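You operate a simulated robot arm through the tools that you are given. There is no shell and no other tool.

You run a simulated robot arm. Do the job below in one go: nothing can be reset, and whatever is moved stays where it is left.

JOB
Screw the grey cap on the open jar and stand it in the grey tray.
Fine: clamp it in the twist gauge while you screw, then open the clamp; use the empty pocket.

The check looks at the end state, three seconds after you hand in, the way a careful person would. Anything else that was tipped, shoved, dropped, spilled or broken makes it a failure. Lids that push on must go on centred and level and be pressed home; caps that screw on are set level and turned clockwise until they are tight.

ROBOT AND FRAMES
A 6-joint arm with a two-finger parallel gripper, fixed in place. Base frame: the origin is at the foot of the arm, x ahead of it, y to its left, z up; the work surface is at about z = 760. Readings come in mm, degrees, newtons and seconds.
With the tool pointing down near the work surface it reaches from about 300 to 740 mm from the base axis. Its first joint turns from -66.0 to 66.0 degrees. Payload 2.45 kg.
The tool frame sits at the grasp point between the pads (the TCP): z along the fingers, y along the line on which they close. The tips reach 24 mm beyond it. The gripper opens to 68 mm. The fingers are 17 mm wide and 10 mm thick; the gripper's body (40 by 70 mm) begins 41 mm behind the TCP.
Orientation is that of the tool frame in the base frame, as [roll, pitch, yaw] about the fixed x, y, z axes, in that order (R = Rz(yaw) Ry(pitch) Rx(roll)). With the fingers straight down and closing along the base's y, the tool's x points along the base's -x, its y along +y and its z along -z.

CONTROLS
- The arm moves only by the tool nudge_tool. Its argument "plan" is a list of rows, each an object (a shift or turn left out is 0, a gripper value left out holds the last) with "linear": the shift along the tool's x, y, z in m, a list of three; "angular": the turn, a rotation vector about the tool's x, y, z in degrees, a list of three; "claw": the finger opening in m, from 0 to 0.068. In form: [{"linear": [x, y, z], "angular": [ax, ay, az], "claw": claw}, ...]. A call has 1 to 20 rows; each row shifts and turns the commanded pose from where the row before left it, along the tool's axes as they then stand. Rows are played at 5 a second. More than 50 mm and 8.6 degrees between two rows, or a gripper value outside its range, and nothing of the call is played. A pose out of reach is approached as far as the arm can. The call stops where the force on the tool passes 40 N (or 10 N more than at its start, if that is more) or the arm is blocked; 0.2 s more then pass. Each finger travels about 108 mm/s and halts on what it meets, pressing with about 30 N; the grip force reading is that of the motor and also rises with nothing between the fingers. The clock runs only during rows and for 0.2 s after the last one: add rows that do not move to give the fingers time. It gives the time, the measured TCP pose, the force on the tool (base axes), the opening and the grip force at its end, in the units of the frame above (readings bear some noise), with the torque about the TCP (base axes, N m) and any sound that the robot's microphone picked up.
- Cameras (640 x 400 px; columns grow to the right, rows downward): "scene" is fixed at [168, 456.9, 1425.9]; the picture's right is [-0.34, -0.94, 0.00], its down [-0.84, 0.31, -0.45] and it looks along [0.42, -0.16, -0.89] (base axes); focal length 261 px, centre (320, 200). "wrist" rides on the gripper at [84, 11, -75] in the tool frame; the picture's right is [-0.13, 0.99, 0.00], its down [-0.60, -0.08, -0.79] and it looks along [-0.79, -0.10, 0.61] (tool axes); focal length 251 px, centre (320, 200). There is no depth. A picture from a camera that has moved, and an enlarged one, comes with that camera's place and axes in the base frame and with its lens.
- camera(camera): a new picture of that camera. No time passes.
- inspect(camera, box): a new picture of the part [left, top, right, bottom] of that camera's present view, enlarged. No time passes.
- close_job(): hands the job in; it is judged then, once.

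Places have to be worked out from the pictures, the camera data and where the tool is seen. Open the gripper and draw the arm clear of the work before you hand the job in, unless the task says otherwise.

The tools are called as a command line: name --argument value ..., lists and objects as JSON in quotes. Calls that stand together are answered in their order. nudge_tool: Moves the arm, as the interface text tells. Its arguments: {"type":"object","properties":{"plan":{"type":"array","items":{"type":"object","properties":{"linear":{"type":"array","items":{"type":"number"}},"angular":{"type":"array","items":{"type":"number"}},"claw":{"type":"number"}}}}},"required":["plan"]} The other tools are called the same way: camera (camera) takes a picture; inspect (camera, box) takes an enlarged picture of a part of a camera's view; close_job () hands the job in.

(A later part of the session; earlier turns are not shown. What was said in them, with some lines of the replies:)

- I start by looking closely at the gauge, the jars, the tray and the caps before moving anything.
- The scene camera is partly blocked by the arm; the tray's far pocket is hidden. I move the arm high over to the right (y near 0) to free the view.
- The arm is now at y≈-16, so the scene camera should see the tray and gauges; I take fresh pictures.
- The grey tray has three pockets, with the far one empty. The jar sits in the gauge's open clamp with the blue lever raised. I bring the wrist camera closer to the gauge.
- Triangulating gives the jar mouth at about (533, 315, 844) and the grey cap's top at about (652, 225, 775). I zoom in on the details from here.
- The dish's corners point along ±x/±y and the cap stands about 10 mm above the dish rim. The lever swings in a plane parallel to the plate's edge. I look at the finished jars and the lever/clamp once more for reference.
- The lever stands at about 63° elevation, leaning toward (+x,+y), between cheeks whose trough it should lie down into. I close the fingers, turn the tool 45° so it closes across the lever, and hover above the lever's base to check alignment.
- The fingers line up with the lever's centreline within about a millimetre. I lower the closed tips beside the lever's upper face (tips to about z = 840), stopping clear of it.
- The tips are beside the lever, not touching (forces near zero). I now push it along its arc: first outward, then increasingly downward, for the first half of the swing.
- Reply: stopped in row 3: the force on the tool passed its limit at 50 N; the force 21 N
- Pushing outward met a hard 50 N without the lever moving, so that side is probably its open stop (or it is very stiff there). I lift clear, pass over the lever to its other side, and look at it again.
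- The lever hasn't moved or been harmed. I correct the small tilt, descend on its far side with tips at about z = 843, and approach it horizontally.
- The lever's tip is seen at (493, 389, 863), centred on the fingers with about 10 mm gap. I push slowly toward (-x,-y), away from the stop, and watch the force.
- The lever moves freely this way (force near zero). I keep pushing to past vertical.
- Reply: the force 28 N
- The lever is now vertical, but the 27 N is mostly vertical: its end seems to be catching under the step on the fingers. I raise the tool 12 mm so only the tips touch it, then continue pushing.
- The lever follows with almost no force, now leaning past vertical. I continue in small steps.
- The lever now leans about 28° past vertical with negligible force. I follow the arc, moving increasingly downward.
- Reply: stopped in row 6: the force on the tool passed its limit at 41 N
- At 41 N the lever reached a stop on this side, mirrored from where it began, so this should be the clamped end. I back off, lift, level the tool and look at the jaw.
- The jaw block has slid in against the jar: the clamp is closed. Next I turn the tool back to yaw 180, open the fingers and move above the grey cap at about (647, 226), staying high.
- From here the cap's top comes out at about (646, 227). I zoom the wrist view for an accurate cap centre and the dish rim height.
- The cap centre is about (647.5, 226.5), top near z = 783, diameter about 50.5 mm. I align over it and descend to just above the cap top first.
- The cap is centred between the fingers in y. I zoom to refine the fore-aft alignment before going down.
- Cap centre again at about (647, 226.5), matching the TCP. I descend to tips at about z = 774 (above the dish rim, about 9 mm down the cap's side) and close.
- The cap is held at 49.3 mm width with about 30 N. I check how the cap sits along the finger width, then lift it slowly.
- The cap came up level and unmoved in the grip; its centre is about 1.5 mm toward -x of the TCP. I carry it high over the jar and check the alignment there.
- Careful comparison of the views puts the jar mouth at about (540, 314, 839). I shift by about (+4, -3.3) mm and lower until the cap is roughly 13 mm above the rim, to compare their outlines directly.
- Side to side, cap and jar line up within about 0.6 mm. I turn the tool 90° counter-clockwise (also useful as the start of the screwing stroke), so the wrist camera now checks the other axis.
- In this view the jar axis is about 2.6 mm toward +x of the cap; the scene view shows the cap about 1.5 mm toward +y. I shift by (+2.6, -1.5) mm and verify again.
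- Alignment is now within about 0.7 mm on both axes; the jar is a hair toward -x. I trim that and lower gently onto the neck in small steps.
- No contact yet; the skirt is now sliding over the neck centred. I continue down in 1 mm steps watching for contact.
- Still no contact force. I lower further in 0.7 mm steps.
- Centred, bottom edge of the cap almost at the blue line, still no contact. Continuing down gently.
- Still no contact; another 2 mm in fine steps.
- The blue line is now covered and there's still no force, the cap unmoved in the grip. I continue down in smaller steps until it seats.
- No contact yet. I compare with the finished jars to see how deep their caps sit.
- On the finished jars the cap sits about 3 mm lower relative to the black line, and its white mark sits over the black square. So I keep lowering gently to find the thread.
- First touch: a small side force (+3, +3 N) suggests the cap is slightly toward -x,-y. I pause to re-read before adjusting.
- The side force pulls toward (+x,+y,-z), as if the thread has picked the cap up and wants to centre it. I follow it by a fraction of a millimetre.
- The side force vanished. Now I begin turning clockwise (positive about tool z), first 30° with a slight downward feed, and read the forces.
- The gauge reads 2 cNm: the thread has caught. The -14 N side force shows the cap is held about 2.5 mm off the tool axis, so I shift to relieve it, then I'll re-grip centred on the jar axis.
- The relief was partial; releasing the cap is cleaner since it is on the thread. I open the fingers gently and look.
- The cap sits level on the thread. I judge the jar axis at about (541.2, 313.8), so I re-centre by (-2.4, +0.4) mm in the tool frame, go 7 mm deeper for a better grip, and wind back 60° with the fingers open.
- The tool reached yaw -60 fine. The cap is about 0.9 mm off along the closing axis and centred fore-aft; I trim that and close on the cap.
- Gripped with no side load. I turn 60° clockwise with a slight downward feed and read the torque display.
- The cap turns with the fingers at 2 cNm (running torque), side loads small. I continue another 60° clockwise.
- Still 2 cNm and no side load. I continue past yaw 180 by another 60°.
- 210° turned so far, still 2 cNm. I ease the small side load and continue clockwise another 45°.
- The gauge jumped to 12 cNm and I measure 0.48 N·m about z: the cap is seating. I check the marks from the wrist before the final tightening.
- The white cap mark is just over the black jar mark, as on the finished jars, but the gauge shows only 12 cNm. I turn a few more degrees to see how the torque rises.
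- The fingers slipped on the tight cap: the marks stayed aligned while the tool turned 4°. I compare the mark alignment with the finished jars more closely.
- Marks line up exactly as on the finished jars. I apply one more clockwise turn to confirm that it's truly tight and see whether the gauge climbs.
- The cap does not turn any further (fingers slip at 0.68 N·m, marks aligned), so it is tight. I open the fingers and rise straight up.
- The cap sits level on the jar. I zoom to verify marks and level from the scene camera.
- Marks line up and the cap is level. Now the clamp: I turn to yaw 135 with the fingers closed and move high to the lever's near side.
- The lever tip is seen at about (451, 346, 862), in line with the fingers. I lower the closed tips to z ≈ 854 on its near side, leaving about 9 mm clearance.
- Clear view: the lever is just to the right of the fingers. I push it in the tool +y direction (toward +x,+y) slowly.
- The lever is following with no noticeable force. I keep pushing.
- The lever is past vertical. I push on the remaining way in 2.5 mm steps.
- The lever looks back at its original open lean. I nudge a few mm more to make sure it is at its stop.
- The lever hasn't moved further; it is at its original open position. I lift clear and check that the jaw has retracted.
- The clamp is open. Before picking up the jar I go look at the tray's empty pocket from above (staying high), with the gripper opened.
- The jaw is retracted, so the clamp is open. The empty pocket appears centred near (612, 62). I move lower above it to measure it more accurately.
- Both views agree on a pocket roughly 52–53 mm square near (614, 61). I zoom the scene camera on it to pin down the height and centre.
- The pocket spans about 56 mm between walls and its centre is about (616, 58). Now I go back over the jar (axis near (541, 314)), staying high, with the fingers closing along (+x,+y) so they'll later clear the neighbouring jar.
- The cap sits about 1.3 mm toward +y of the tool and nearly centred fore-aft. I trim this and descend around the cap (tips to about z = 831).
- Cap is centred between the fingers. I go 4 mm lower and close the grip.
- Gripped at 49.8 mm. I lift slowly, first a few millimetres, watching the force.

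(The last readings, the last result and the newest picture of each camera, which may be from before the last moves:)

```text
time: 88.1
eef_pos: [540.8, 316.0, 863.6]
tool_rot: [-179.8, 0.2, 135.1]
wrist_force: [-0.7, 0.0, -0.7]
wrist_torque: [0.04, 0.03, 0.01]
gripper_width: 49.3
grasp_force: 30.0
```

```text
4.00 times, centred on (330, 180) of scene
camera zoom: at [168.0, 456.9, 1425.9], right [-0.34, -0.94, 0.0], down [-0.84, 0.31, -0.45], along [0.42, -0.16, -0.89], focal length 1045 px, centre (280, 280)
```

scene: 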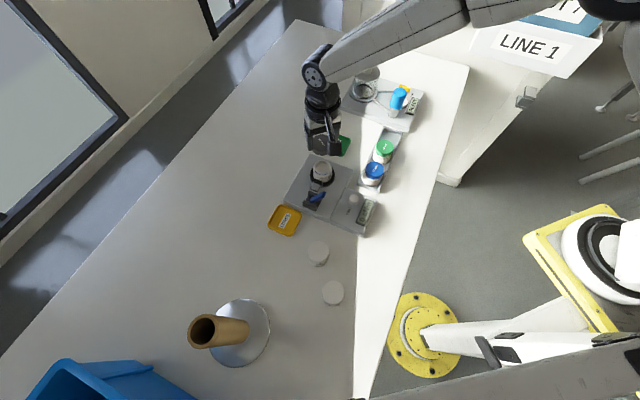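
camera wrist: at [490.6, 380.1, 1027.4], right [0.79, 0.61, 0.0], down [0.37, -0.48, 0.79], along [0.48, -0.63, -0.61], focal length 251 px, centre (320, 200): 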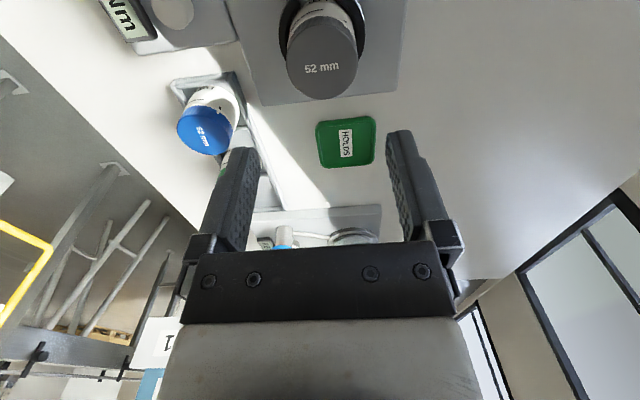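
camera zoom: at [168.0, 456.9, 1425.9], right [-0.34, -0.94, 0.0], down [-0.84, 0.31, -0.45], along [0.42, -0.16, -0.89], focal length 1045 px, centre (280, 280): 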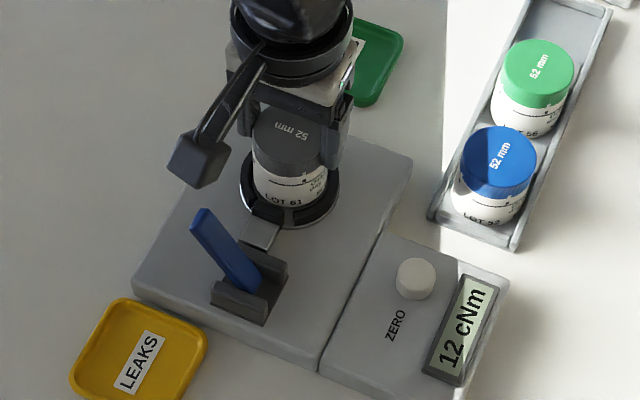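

The jar comes out freely with the cap on. I raise it well clear and carry it to above the empty pocket.

nudge_tool --plan '[{"linear": [0, 0, -0.025]}, {"linear": [0, 0, -0.035]}, {"linear": [0, 0, -0.04]}, {"linear": [-0.0336, -0.0183, 0]}, {"linear": [-0.0336, -0.0183, 0]}, {"linear": [-0.0336, -0.0183, 0]}, {"linear": [-0.0336, -0.0183, 0]}, {"linear": [-0.0336, -0.0183, 0]}, {"linear": [-0.0336, -0.0183, 0]}, {"linear": [-0.0336, -0.0183, 0]}, {}, {}]'

camera --camera "wrist"

camera --camera "scene"

inspect --camera "scene" --box '[350, 80, 430, 170]'

```text
time: 90.7
eef_pos: [614.0, 58.2, 964.8]
tool_rot: [-179.7, 0.0, 135.1]
wrist_force: [-0.2, 0.4, -1.3]
wrist_torque: [-0.01, 0.0, 0.0]
gripper_width: 49.5
grasp_force: 30.0
```

```text
taken
camera wrist: at [564.2, 125.0, 1039.7], right [0.79, 0.61, 0.0], down [0.37, -0.48, 0.79], along [0.48, -0.63, -0.61], focal length 251 px, centre (320, 200)
```

wrist: 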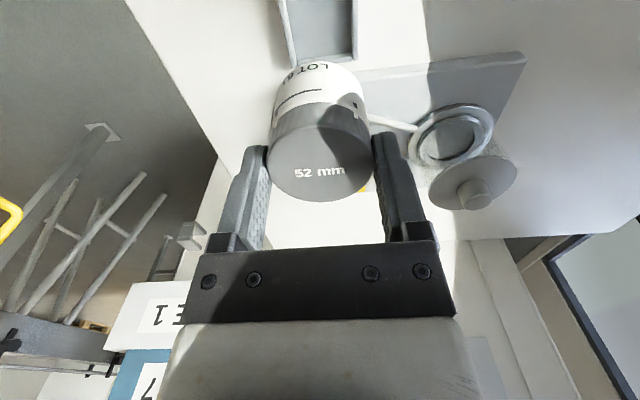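

```text
taken
```

scene: 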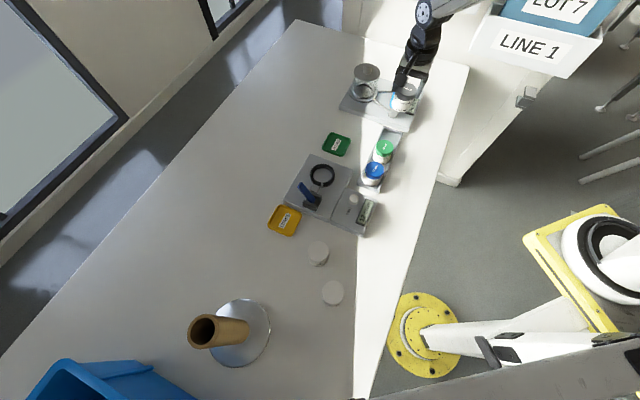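

```text
4.44 times, centred on (390, 125) of scene
camera zoom: at [168.0, 456.9, 1425.9], right [-0.34, -0.94, 0.0], down [-0.84, 0.31, -0.45], along [0.42, -0.16, -0.89], focal length 1161 px, centre (9, 533)
```

zoom: 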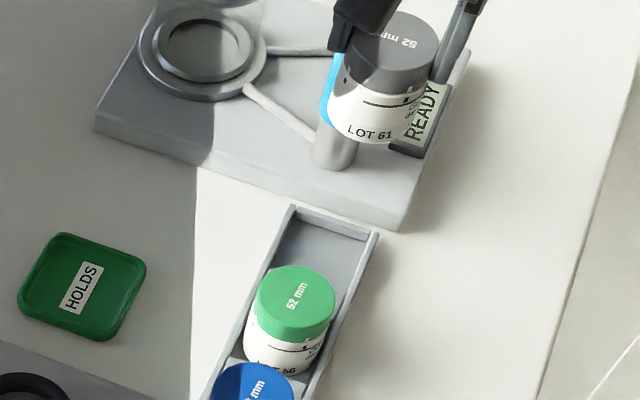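

The jar hangs level above the pocket. I zoom on the visible part of the pocket to recheck its position relative to the tool.

inspect --camera "wrist" --box '[260, 0, 380, 80]'

inspect --camera "scene" --box '[375, 70, 425, 150]'

```text
5.00 times, centred on (320, 40) of wrist
camera zoom: at [564.2, 125.0, 1039.7], right [0.79, 0.61, 0.0], down [0.37, -0.48, 0.79], along [0.48, -0.63, -0.61], focal length 1257 px, centre (320, 1000)
```

zoom: 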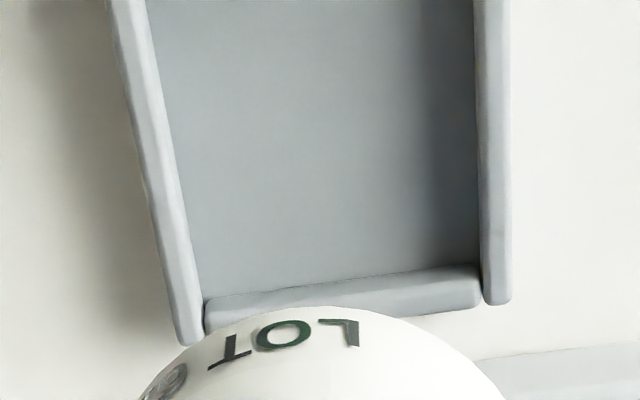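

```text
5.00 times, centred on (400, 110) of scene
camera zoom: at [168.0, 456.9, 1425.9], right [-0.34, -0.94, 0.0], down [-0.84, 0.31, -0.45], along [0.42, -0.16, -0.89], focal length 1306 px, centre (-80, 650)
```

zoom: 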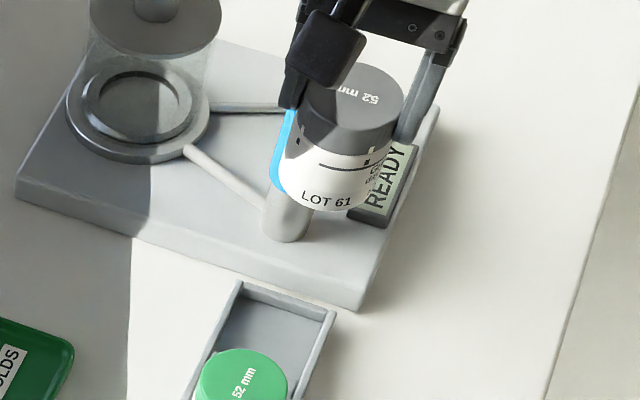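

The pocket re-measures consistently; the target for the jar axis is about (617, 57). I trim by 1.5 mm and lower until the jar is just above the tray walls, then check in the scene view.

nudge_tool --plan '[{"linear": [-0.0015, 0.0006, 0.02]}, {"linear": [0, 0, 0.03]}, {"linear": [0, 0, 0.03]}, {"linear": [0, 0, 0.02]}, {}, {}]'

camera --camera "wrist"

inspect --camera "scene" --box '[365, 105, 415, 165]'

inspect --camera "wrist" --box '[250, 0, 390, 120]'

```text
time: 92.1
eef_pos: [618.5, 57.5, 863.7]
tool_rot: [-179.8, 0.1, 134.9]
wrist_force: [1.0, -0.5, -1.7]
wrist_torque: [0.04, 0.04, -0.01]
gripper_width: 49.6
grasp_force: 29.6
```

```text
taken
camera wrist: at [568.5, 125.3, 939.7], right [0.79, 0.61, 0.0], down [0.37, -0.48, 0.79], along [0.48, -0.63, -0.61], focal length 251 px, centre (320, 200)
```

wrist: 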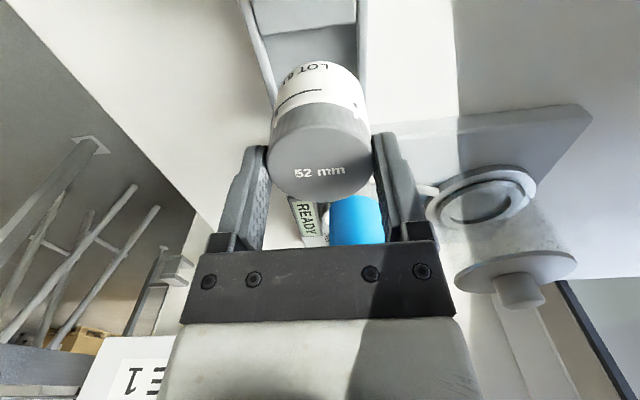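

```text
6.67 times, centred on (390, 135) of scene
camera zoom: at [168.0, 456.9, 1425.9], right [-0.34, -0.94, 0.0], down [-0.84, 0.31, -0.45], along [0.42, -0.16, -0.89], focal length 1742 px, centre (-147, 633)
```

zoom: 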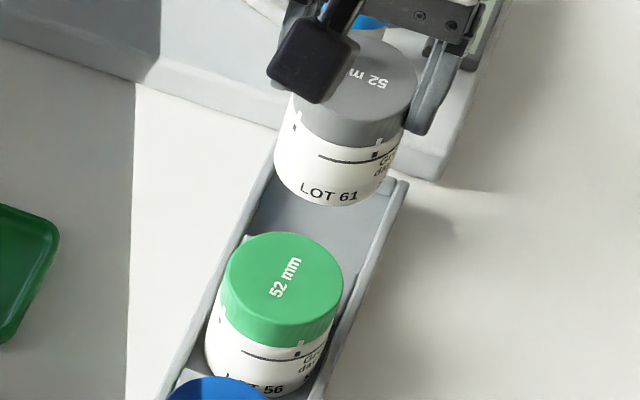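

```text
3.33 times, centred on (320, 60) of wrist
camera zoom: at [568.5, 125.3, 939.7], right [0.79, 0.61, 0.0], down [0.37, -0.48, 0.79], along [0.48, -0.63, -0.61], focal length 838 px, centre (320, 667)
```

zoom: 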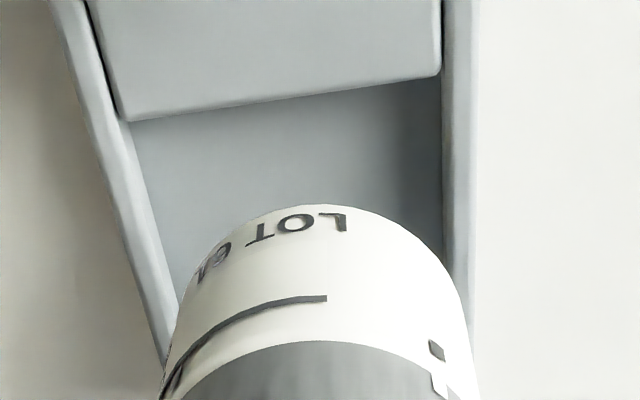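

The relative view shows the pocket's centreline about 3 mm toward (-x,-y) of the jar; fore-aft looks right. I shift by -3 mm along tool y and look again.

nudge_tool --plan '[{"linear": [0, -0.003, 0]}, {}, {}, {}]'

inspect --camera "wrist" --box '[250, 0, 390, 120]'

inspect --camera "scene" --box '[375, 110, 411, 150]'

```text
time: 93.1
eef_pos: [616.5, 56.1, 864.8]
tool_rot: [-179.8, 0.1, 135.0]
wrist_force: [-0.1, -0.5, -1.8]
wrist_torque: [-0.01, 0.02, -0.01]
gripper_width: 49.5
grasp_force: 30.8
```

```text
3.33 times, centred on (320, 60) of wrist
camera zoom: at [566.4, 123.0, 939.5], right [0.79, 0.61, 0.0], down [0.37, -0.48, 0.79], along [0.48, -0.63, -0.61], focal length 838 px, centre (320, 667)
```

zoom: 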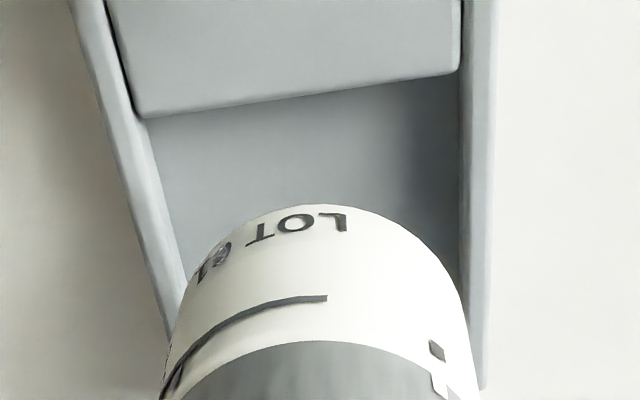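

```text
10.00 times, centred on (393, 130) of scene
camera zoom: at [168.0, 456.9, 1425.9], right [-0.34, -0.94, 0.0], down [-0.84, 0.31, -0.45], along [0.42, -0.16, -0.89], focal length 2612 px, centre (-410, 900)
```

zoom: 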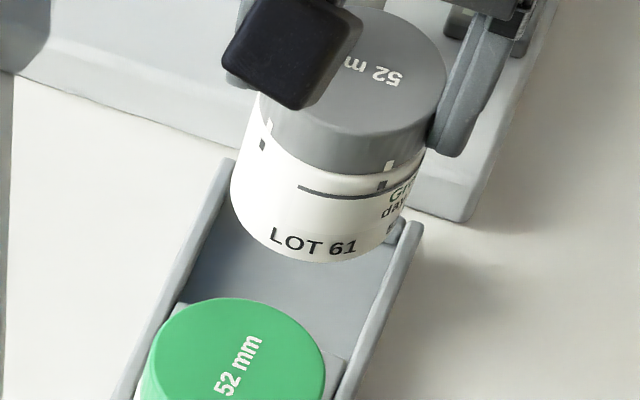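

Both cameras now agree that the jar is centred on the pocket (within about 1 mm), with its base some 32 mm above the floor. I lower it 20 mm and check again.

nudge_tool --plan '[{"linear": [0, 0, 0.007]}, {"linear": [0, 0, 0.007]}, {"linear": [0, 0, 0.006]}, {}, {}]'

inspect --camera "wrist" --box '[250, 0, 390, 120]'

inspect --camera "scene" --box '[375, 115, 411, 155]'

```text
time: 94.3
eef_pos: [614.4, 56.2, 844.9]
tool_rot: [-179.8, 0.1, 135.0]
wrist_force: [0.7, -0.1, -1.4]
wrist_torque: [0.01, 0.0, -0.01]
gripper_width: 49.4
grasp_force: 30.2
```

```text
3.33 times, centred on (320, 60) of wrist
camera zoom: at [565.5, 123.1, 919.2], right [0.79, 0.61, 0.0], down [0.37, -0.48, 0.79], along [0.48, -0.63, -0.61], focal length 838 px, centre (320, 667)
```

zoom: 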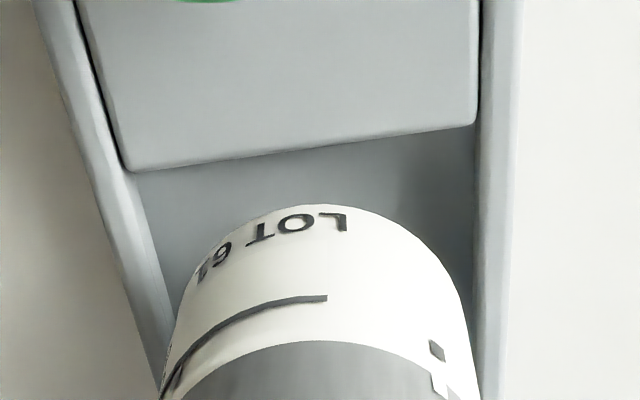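

```text
10.00 times, centred on (393, 135) of scene
camera zoom: at [168.0, 456.9, 1425.9], right [-0.34, -0.94, 0.0], down [-0.84, 0.31, -0.45], along [0.42, -0.16, -0.89], focal length 2612 px, centre (-410, 850)
```

zoom: 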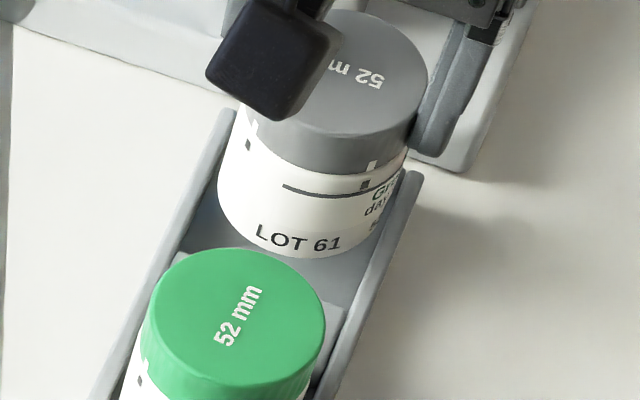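

Still centred, the base entering between the walls. I continue down in 1.5 mm steps, watching force.

nudge_tool --plan '[{"linear": [0, 0.0004, 0.0015]}, {"linear": [0, 0, 0.0015]}, {"linear": [0, 0, 0.0015]}, {"linear": [0, 0, 0.0015]}, {}]'

inspect --camera "scene" --box '[375, 115, 411, 155]'

inspect --camera "wrist" --box '[250, 0, 390, 120]'

```text
time: 95.5
eef_pos: [615.8, 57.2, 838.8]
tool_rot: [-179.9, 0.1, 135.1]
wrist_force: [-0.1, -0.1, -0.4]
wrist_torque: [-0.02, 0.04, -0.02]
gripper_width: 49.6
grasp_force: 29.7
```

```text
10.00 times, centred on (393, 135) of scene
camera zoom: at [168.0, 456.9, 1425.9], right [-0.34, -0.94, 0.0], down [-0.84, 0.31, -0.45], along [0.42, -0.16, -0.89], focal length 2612 px, centre (-410, 850)
```

zoom: 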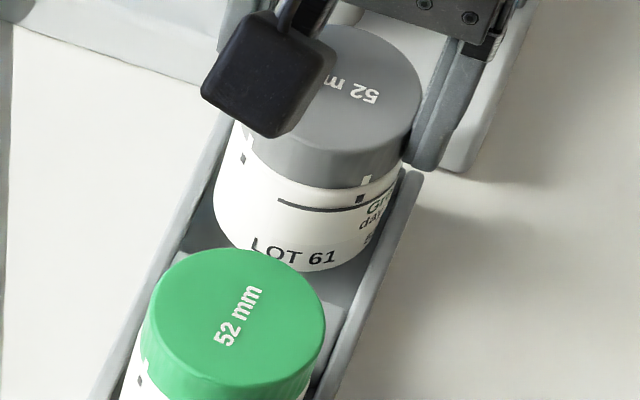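

```text
3.33 times, centred on (320, 60) of wrist
camera zoom: at [565.2, 123.2, 913.2], right [0.79, 0.61, 0.0], down [0.37, -0.48, 0.79], along [0.48, -0.63, -0.61], focal length 838 px, centre (320, 667)
```

zoom: 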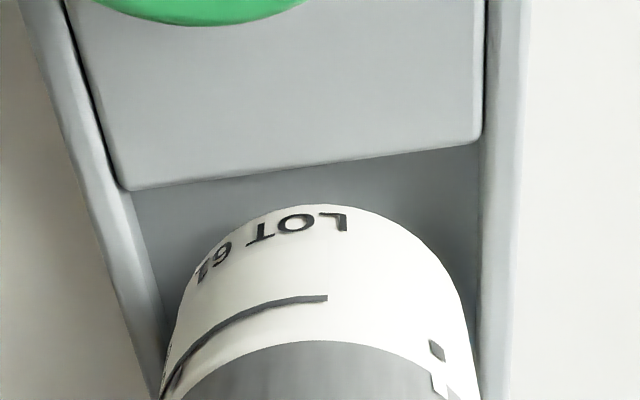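

No contact, good clearance on both sides. I keep lowering in 1 mm steps.

nudge_tool --plan '[{"linear": [0, 0, 0.001]}, {"linear": [0, 0, 0.001]}, {"linear": [0, 0, 0.001]}, {"linear": [0, 0, 0.001]}, {}]'

inspect --camera "wrist" --box '[250, 0, 390, 120]'

inspect --camera "scene" --box '[375, 115, 411, 155]'

```text
time: 96.7
eef_pos: [614.9, 54.2, 834.9]
tool_rot: [-179.8, 0.1, 135.0]
wrist_force: [0.0, 0.0, -1.1]
wrist_torque: [0.0, 0.05, 0.03]
gripper_width: 49.7
grasp_force: 30.4
```

```text
3.33 times, centred on (320, 60) of wrist
camera zoom: at [565.1, 122.7, 909.4], right [0.79, 0.61, 0.0], down [0.37, -0.48, 0.79], along [0.48, -0.63, -0.61], focal length 838 px, centre (320, 667)
```

zoom: 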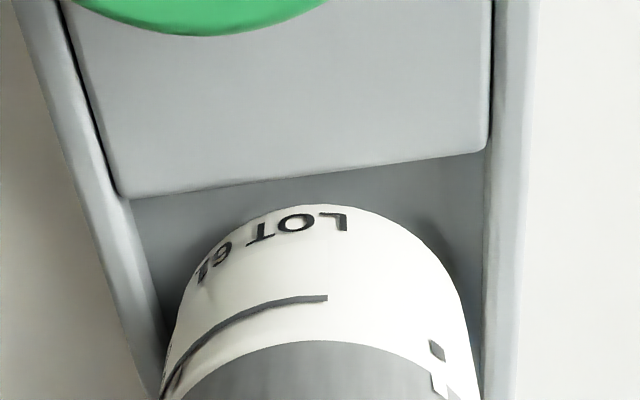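

```text
10.00 times, centred on (393, 135) of scene
camera zoom: at [168.0, 456.9, 1425.9], right [-0.34, -0.94, 0.0], down [-0.84, 0.31, -0.45], along [0.42, -0.16, -0.89], focal length 2612 px, centre (-410, 850)
```

zoom: 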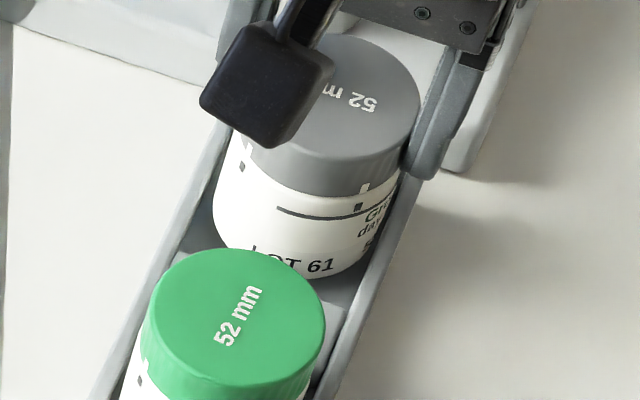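

Still free. Two more millimetres.

nudge_tool --plan '[{"linear": [0, 0, 0.001]}, {"linear": [0, 0, 0.001]}, {}]'

```text
time: 97.5
eef_pos: [615.2, 56.0, 832.7]
tool_rot: [-179.8, 0.0, 135.0]
wrist_force: [0.3, 0.3, -0.7]
wrist_torque: [-0.01, -0.02, -0.01]
gripper_width: 49.5
grasp_force: 30.1
```

No contact yet; continuing in 0.7 mm steps.

nudge_tool --plan '[{"linear": [0, 0, 0.0007]}, {"linear": [0, 0, 0.0007]}, {"linear": [0, 0, 0.0006]}, {}]'

inspect --camera "scene" --box '[375, 115, 411, 155]'

```text
time: 98.5
eef_pos: [615.6, 55.6, 831.4]
tool_rot: [-179.8, 0.1, 135.1]
wrist_force: [0.5, -0.6, -0.8]
wrist_torque: [0.03, 0.02, -0.01]
gripper_width: 49.4
grasp_force: 29.7
```

```text
10.00 times, centred on (393, 135) of scene
camera zoom: at [168.0, 456.9, 1425.9], right [-0.34, -0.94, 0.0], down [-0.84, 0.31, -0.45], along [0.42, -0.16, -0.89], focal length 2612 px, centre (-410, 850)
```

zoom: 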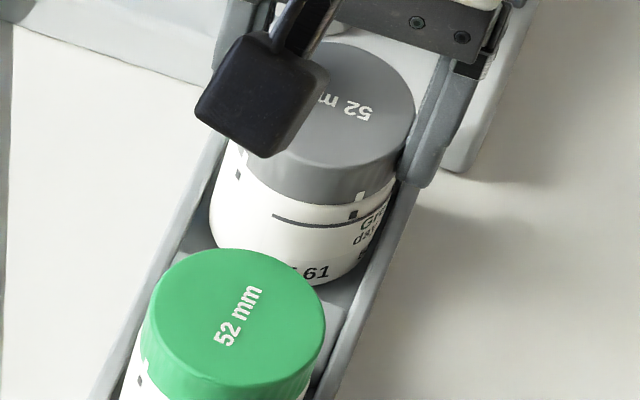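

Still hanging free (about -1 N, the jar's weight). Continue down.

nudge_tool --plan '[{"linear": [0, 0, 0.0007]}, {"linear": [0, 0, 0.0007]}, {"linear": [0, 0, 0.0006]}, {}]'

```text
time: 99.5
eef_pos: [616.9, 54.3, 828.6]
tool_rot: [-179.9, 0.0, 135.1]
wrist_force: [-1.8, 1.6, -0.3]
wrist_torque: [0.03, 0.05, 0.0]
gripper_width: 49.2
grasp_force: 29.7
```

A slight side force toward (-x,+y) appears, perhaps a brush with the end wall. I look before going on.

nudge_tool --plan '[{}, {}]'

inspect --camera "wrist" --box '[250, 0, 390, 120]'

inspect --camera "scene" --box '[375, 115, 411, 155]'

```text
time: 100.1
eef_pos: [616.6, 54.4, 829.0]
tool_rot: [-179.8, 0.1, 135.0]
wrist_force: [-2.3, 1.1, -0.3]
wrist_torque: [0.08, 0.04, 0.03]
gripper_width: 49.6
grasp_force: 29.1
```

```text
3.33 times, centred on (320, 60) of wrist
camera zoom: at [565.5, 122.2, 903.7], right [0.79, 0.61, 0.0], down [0.37, -0.48, 0.79], along [0.48, -0.63, -0.61], focal length 838 px, centre (320, 667)
```

zoom: 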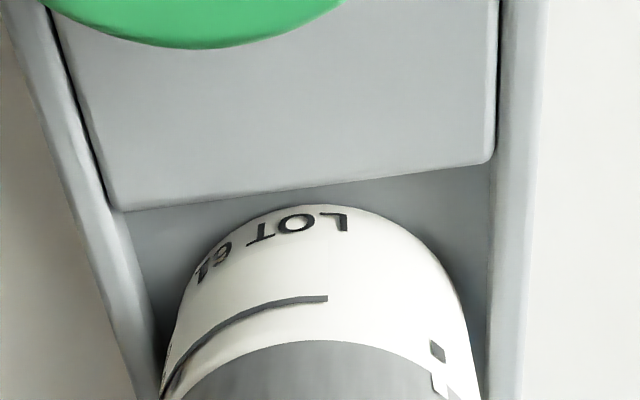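

```text
10.00 times, centred on (393, 135) of scene
camera zoom: at [168.0, 457.0, 1425.9], right [-0.34, -0.94, 0.0], down [-0.84, 0.31, -0.45], along [0.42, -0.16, -0.89], focal length 2612 px, centre (-410, 850)
```

zoom: 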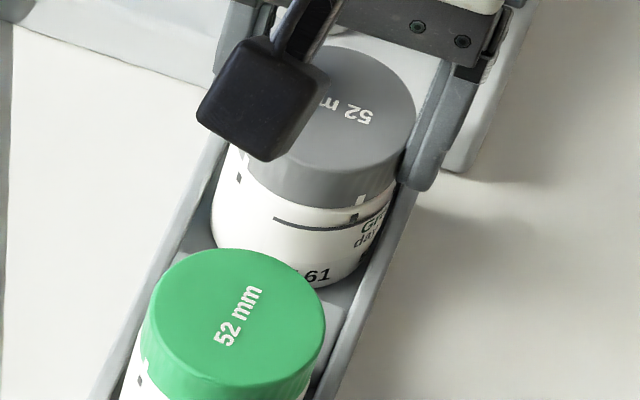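

The gap on the divider side is visible, and the force points that way, so I ease the jar 1 mm toward the divider (tool +x) and re-read.

nudge_tool --plan '[{"linear": [0.0006, 0, 0]}, {"linear": [0.0006, 0, 0]}, {}]'

```text
time: 100.9
eef_pos: [613.7, 55.5, 830.1]
tool_rot: [-179.8, 0.1, 135.0]
wrist_force: [0.2, -0.1, -0.8]
wrist_torque: [-0.01, 0.01, 0.02]
gripper_width: 49.5
grasp_force: 29.7
```

The side force is gone. I continue lowering in 0.7 mm steps.

nudge_tool --plan '[{"linear": [0, 0, 0.0007]}, {"linear": [0, 0, 0.0007]}, {}]'

```text
time: 101.7
eef_pos: [616.2, 56.0, 829.1]
tool_rot: [-180.0, 0.1, 135.0]
wrist_force: [-1.8, 0.1, 10.4]
wrist_torque: [0.03, 0.08, -0.02]
gripper_width: 49.5
grasp_force: 29.9
```

A firm upward 10 N: the base is on the floor, at a height that matches the green neighbour's. I check the picture before releasing.

inspect --camera "scene" --box '[360, 115, 412, 195]'

inspect --camera "wrist" --box '[250, 0, 390, 120]'

```text
5.00 times, centred on (386, 155) of scene
camera zoom: at [167.7, 456.9, 1425.9], right [-0.34, -0.94, 0.0], down [-0.84, 0.31, -0.45], along [0.42, -0.16, -0.89], focal length 1306 px, centre (-10, 425)
```

zoom: 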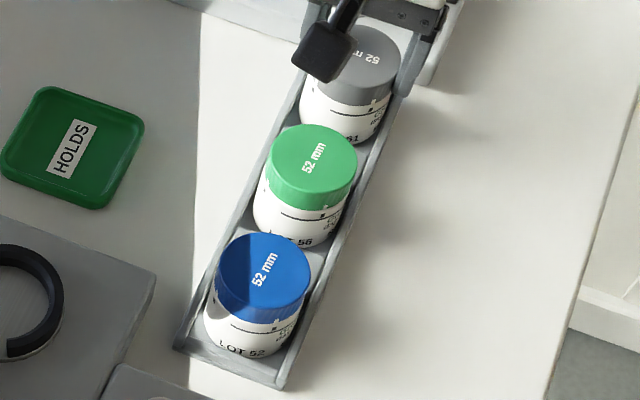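

```text
3.33 times, centred on (320, 60) of wrist
camera zoom: at [565.0, 123.2, 902.8], right [0.79, 0.61, 0.0], down [0.37, -0.48, 0.79], along [0.48, -0.63, -0.61], focal length 838 px, centre (320, 667)
```

zoom: 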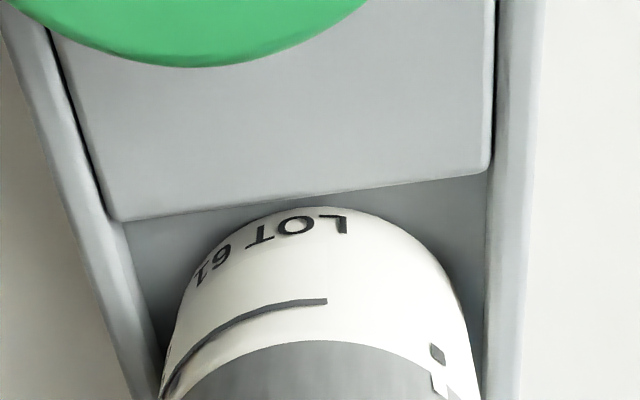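

The jar stands in line with its neighbours, base on the floor. I ease the preload slightly and open the fingers.

nudge_tool --plan '[{"linear": [0, 0, -0.0005]}, {"claw": 0.052}, {"claw": 0.055}, {"claw": 0.06}, {"claw": 0.064}, {}, {}]'

inspect --camera "scene" --box '[360, 115, 412, 195]'

camera --camera "wrist"

```text
time: 103.3
eef_pos: [614.9, 56.1, 828.1]
tool_rot: [-179.8, 0.0, 135.0]
wrist_force: [0.3, 0.9, 0.9]
wrist_torque: [0.0, -0.01, -0.02]
gripper_width: 63.9
grasp_force: 0.0
```

```text
5.00 times, centred on (386, 155) of scene
camera zoom: at [168.0, 456.9, 1425.9], right [-0.34, -0.94, 0.0], down [-0.84, 0.31, -0.45], along [0.42, -0.16, -0.89], focal length 1306 px, centre (-10, 425)
```

zoom: 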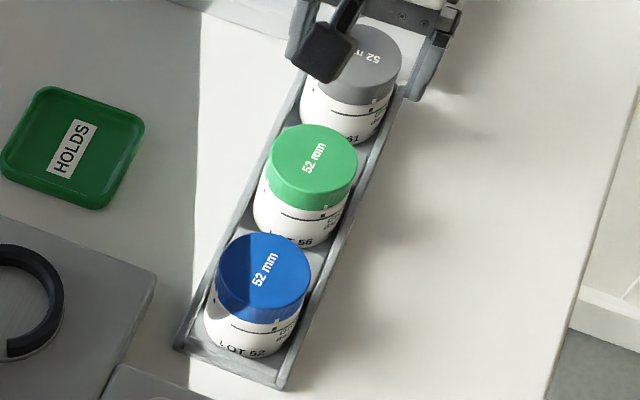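

```text
taken
camera wrist: at [564.8, 123.3, 902.7], right [0.79, 0.61, 0.0], down [0.37, -0.48, 0.79], along [0.48, -0.63, -0.61], focal length 251 px, centre (320, 200)
```

wrist: 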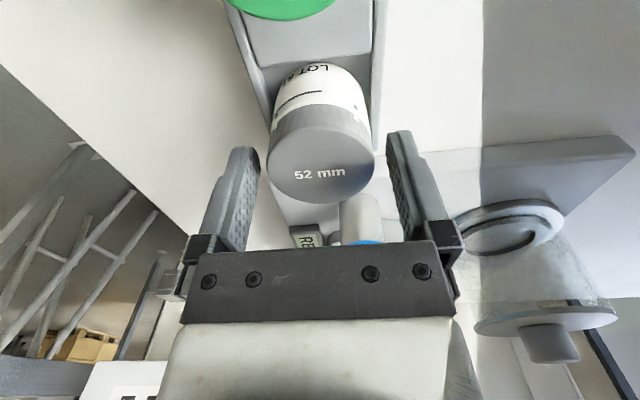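

The jar stays put and both fingers are clear of it. I rise straight up and withdraw the arm.

nudge_tool --plan '[{"linear": [0, 0, -0.01]}, {"linear": [0, 0, -0.02]}, {"linear": [0, 0, -0.035]}, {"linear": [0, 0, -0.04]}, {"linear": [0, 0, -0.04]}, {"linear": [0.02, -0.03, -0.02]}, {"linear": [0.02, -0.03, -0.02]}, {"linear": [0.02, -0.03, -0.02]}, {"linear": [0.02, -0.03, -0.02]}, {}, {}]'

camera --camera "scene"

inspect --camera "scene" --box '[360, 115, 412, 195]'

inspect --camera "scene" --box '[260, 130, 380, 240]'

```text
time: 105.7
eef_pos: [474.4, 30.2, 1051.0]
tool_rot: [-179.8, 0.1, 135.0]
wrist_force: [-0.8, 0.7, 1.0]
wrist_torque: [-0.03, 0.0, -0.01]
gripper_width: 64.1
grasp_force: 0.1
```

```text
taken
```

scene: 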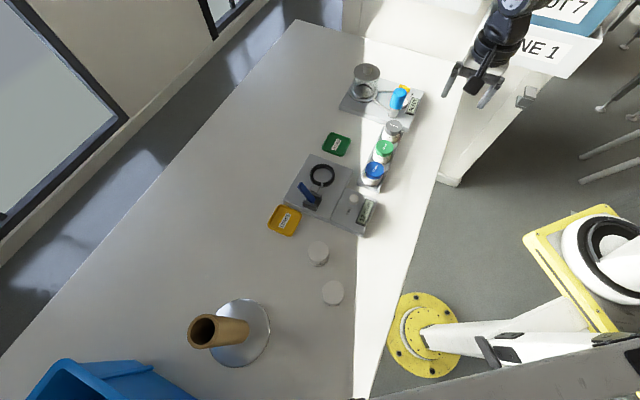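

```text
5.00 times, centred on (386, 155) of scene
camera zoom: at [168.0, 456.9, 1425.9], right [-0.34, -0.94, 0.0], down [-0.84, 0.31, -0.45], along [0.42, -0.16, -0.89], focal length 1306 px, centre (-10, 425)
```

zoom: 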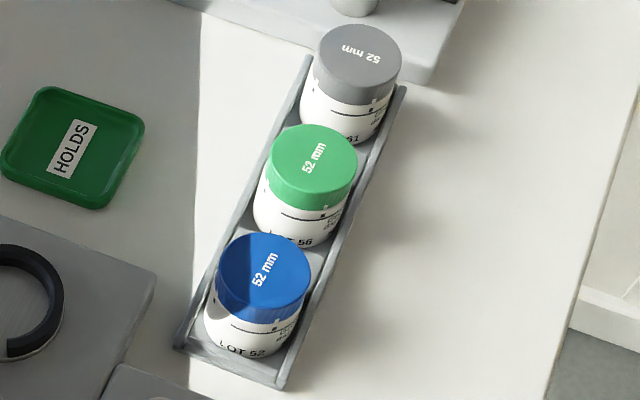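

```text
3.64 times, centred on (320, 185) of scene
camera zoom: at [168.0, 456.9, 1425.9], right [-0.34, -0.94, 0.0], down [-0.84, 0.31, -0.45], along [0.42, -0.16, -0.89], focal length 950 px, centre (320, 254)
```

zoom: 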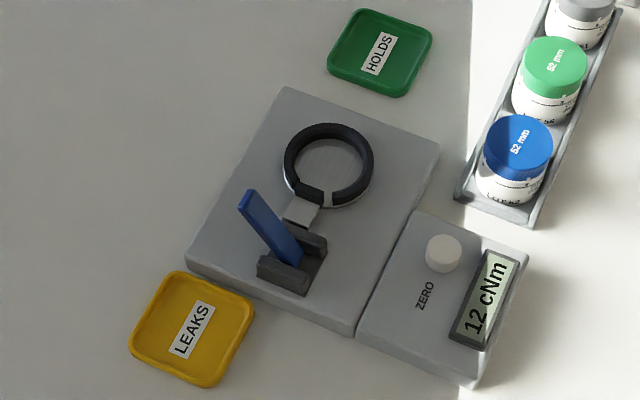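

The jar stands in the empty pocket beside the others, the gauge's clamp is open and nothing else moved. I zoom in once more to confirm the cap marks and that the jar stands level.

inspect --camera "scene" --box '[380, 116, 408, 146]'

inspect --camera "scene" --box '[372, 134, 400, 164]'

```text
13.33 times, centred on (394, 131) of scene
camera zoom: at [168.0, 456.9, 1425.9], right [-0.34, -0.94, 0.0], down [-0.84, 0.31, -0.45], along [0.42, -0.16, -0.89], focal length 3483 px, centre (-667, 1120)
```

zoom: 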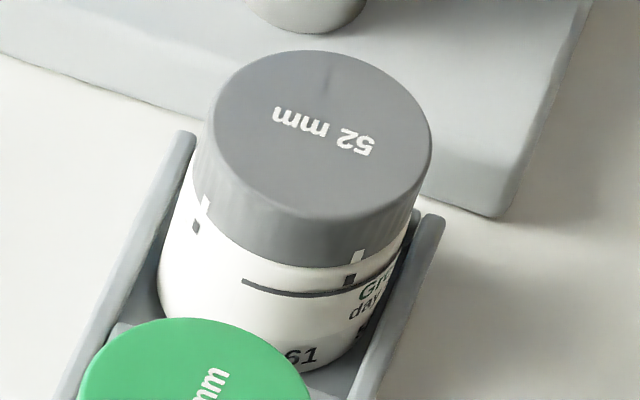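

```text
13.33 times, centred on (386, 149) of scene
camera zoom: at [168.0, 456.9, 1425.9], right [-0.34, -0.94, 0.0], down [-0.84, 0.31, -0.45], along [0.42, -0.16, -0.89], focal length 3483 px, centre (-560, 880)
```

zoom: 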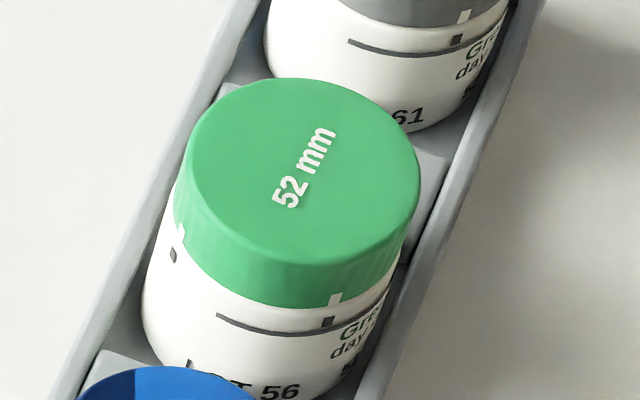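

Marks are aligned as on the neighbours. I make one last close comparison of the cap-to-mark gap on the grey and the green jar.

inspect --camera "scene" --box '[388, 130, 402, 142]'

inspect --camera "scene" --box '[378, 149, 392, 161]'

inspect --camera "scene" --box '[367, 174, 381, 186]'

```text
16.00 times, centred on (395, 136) of scene
camera zoom: at [168.0, 456.9, 1425.9], right [-0.34, -0.94, 0.0], down [-0.84, 0.31, -0.45], along [0.42, -0.16, -0.89], focal length 4180 px, centre (-880, 1224)
```

zoom: 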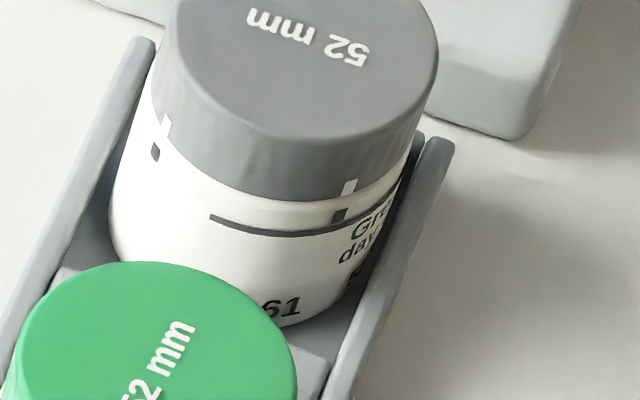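

```text
16.00 times, centred on (385, 155) of scene
camera zoom: at [168.0, 456.9, 1425.9], right [-0.34, -0.94, 0.0], down [-0.84, 0.31, -0.45], along [0.42, -0.16, -0.89], focal length 4180 px, centre (-720, 920)
```

zoom: 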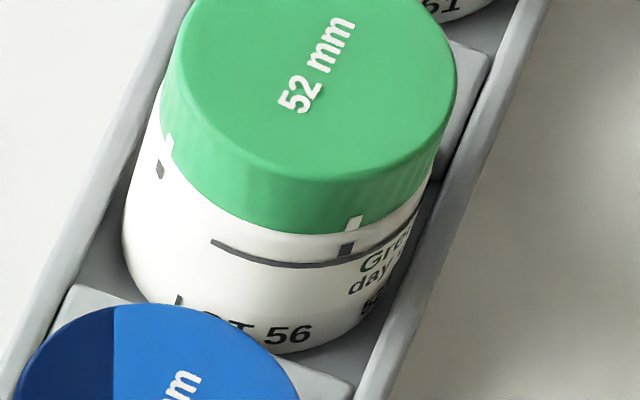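

```text
16.00 times, centred on (374, 180) of scene
camera zoom: at [168.0, 456.9, 1425.9], right [-0.34, -0.94, 0.0], down [-0.84, 0.31, -0.45], along [0.42, -0.16, -0.89], focal length 4180 px, centre (-544, 520)
```

zoom: 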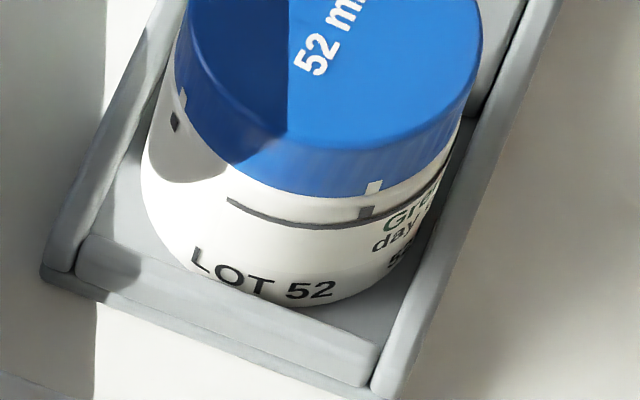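

The gap below the grey cap matches the two finished jars to within about 0.2 mm, and its marks line up like theirs. The jar stands upright in the pocket, the clamp is open and the arm is clear with the gripper open, so I hand in the job.

close_job

```text
The job is handed in.
```

The grey cap is screwed on tight, and the jar is standing upright in the empty pocket of the grey tray. The job is handed in; no pass/fail result has come back.

- **Clamping:** I closed the twist gauge's clamp before screwing and opened it again before lifting the jar out. My first push on the lever went the wrong way and met its stop at about 50 N. The lever did not move and showed no damage.
- **Tightness:** The cap stopped turning and the fingers slipped on it. Its marks line up with the jar's marks as they do on the blue and green jars, and the gap below it matches theirs to about 0.2 mm. The gauge shows 12 cNm.
- **Other items:** In the last pictures nothing else looked moved or tipped. The arm is drawn clear with the gripper open.
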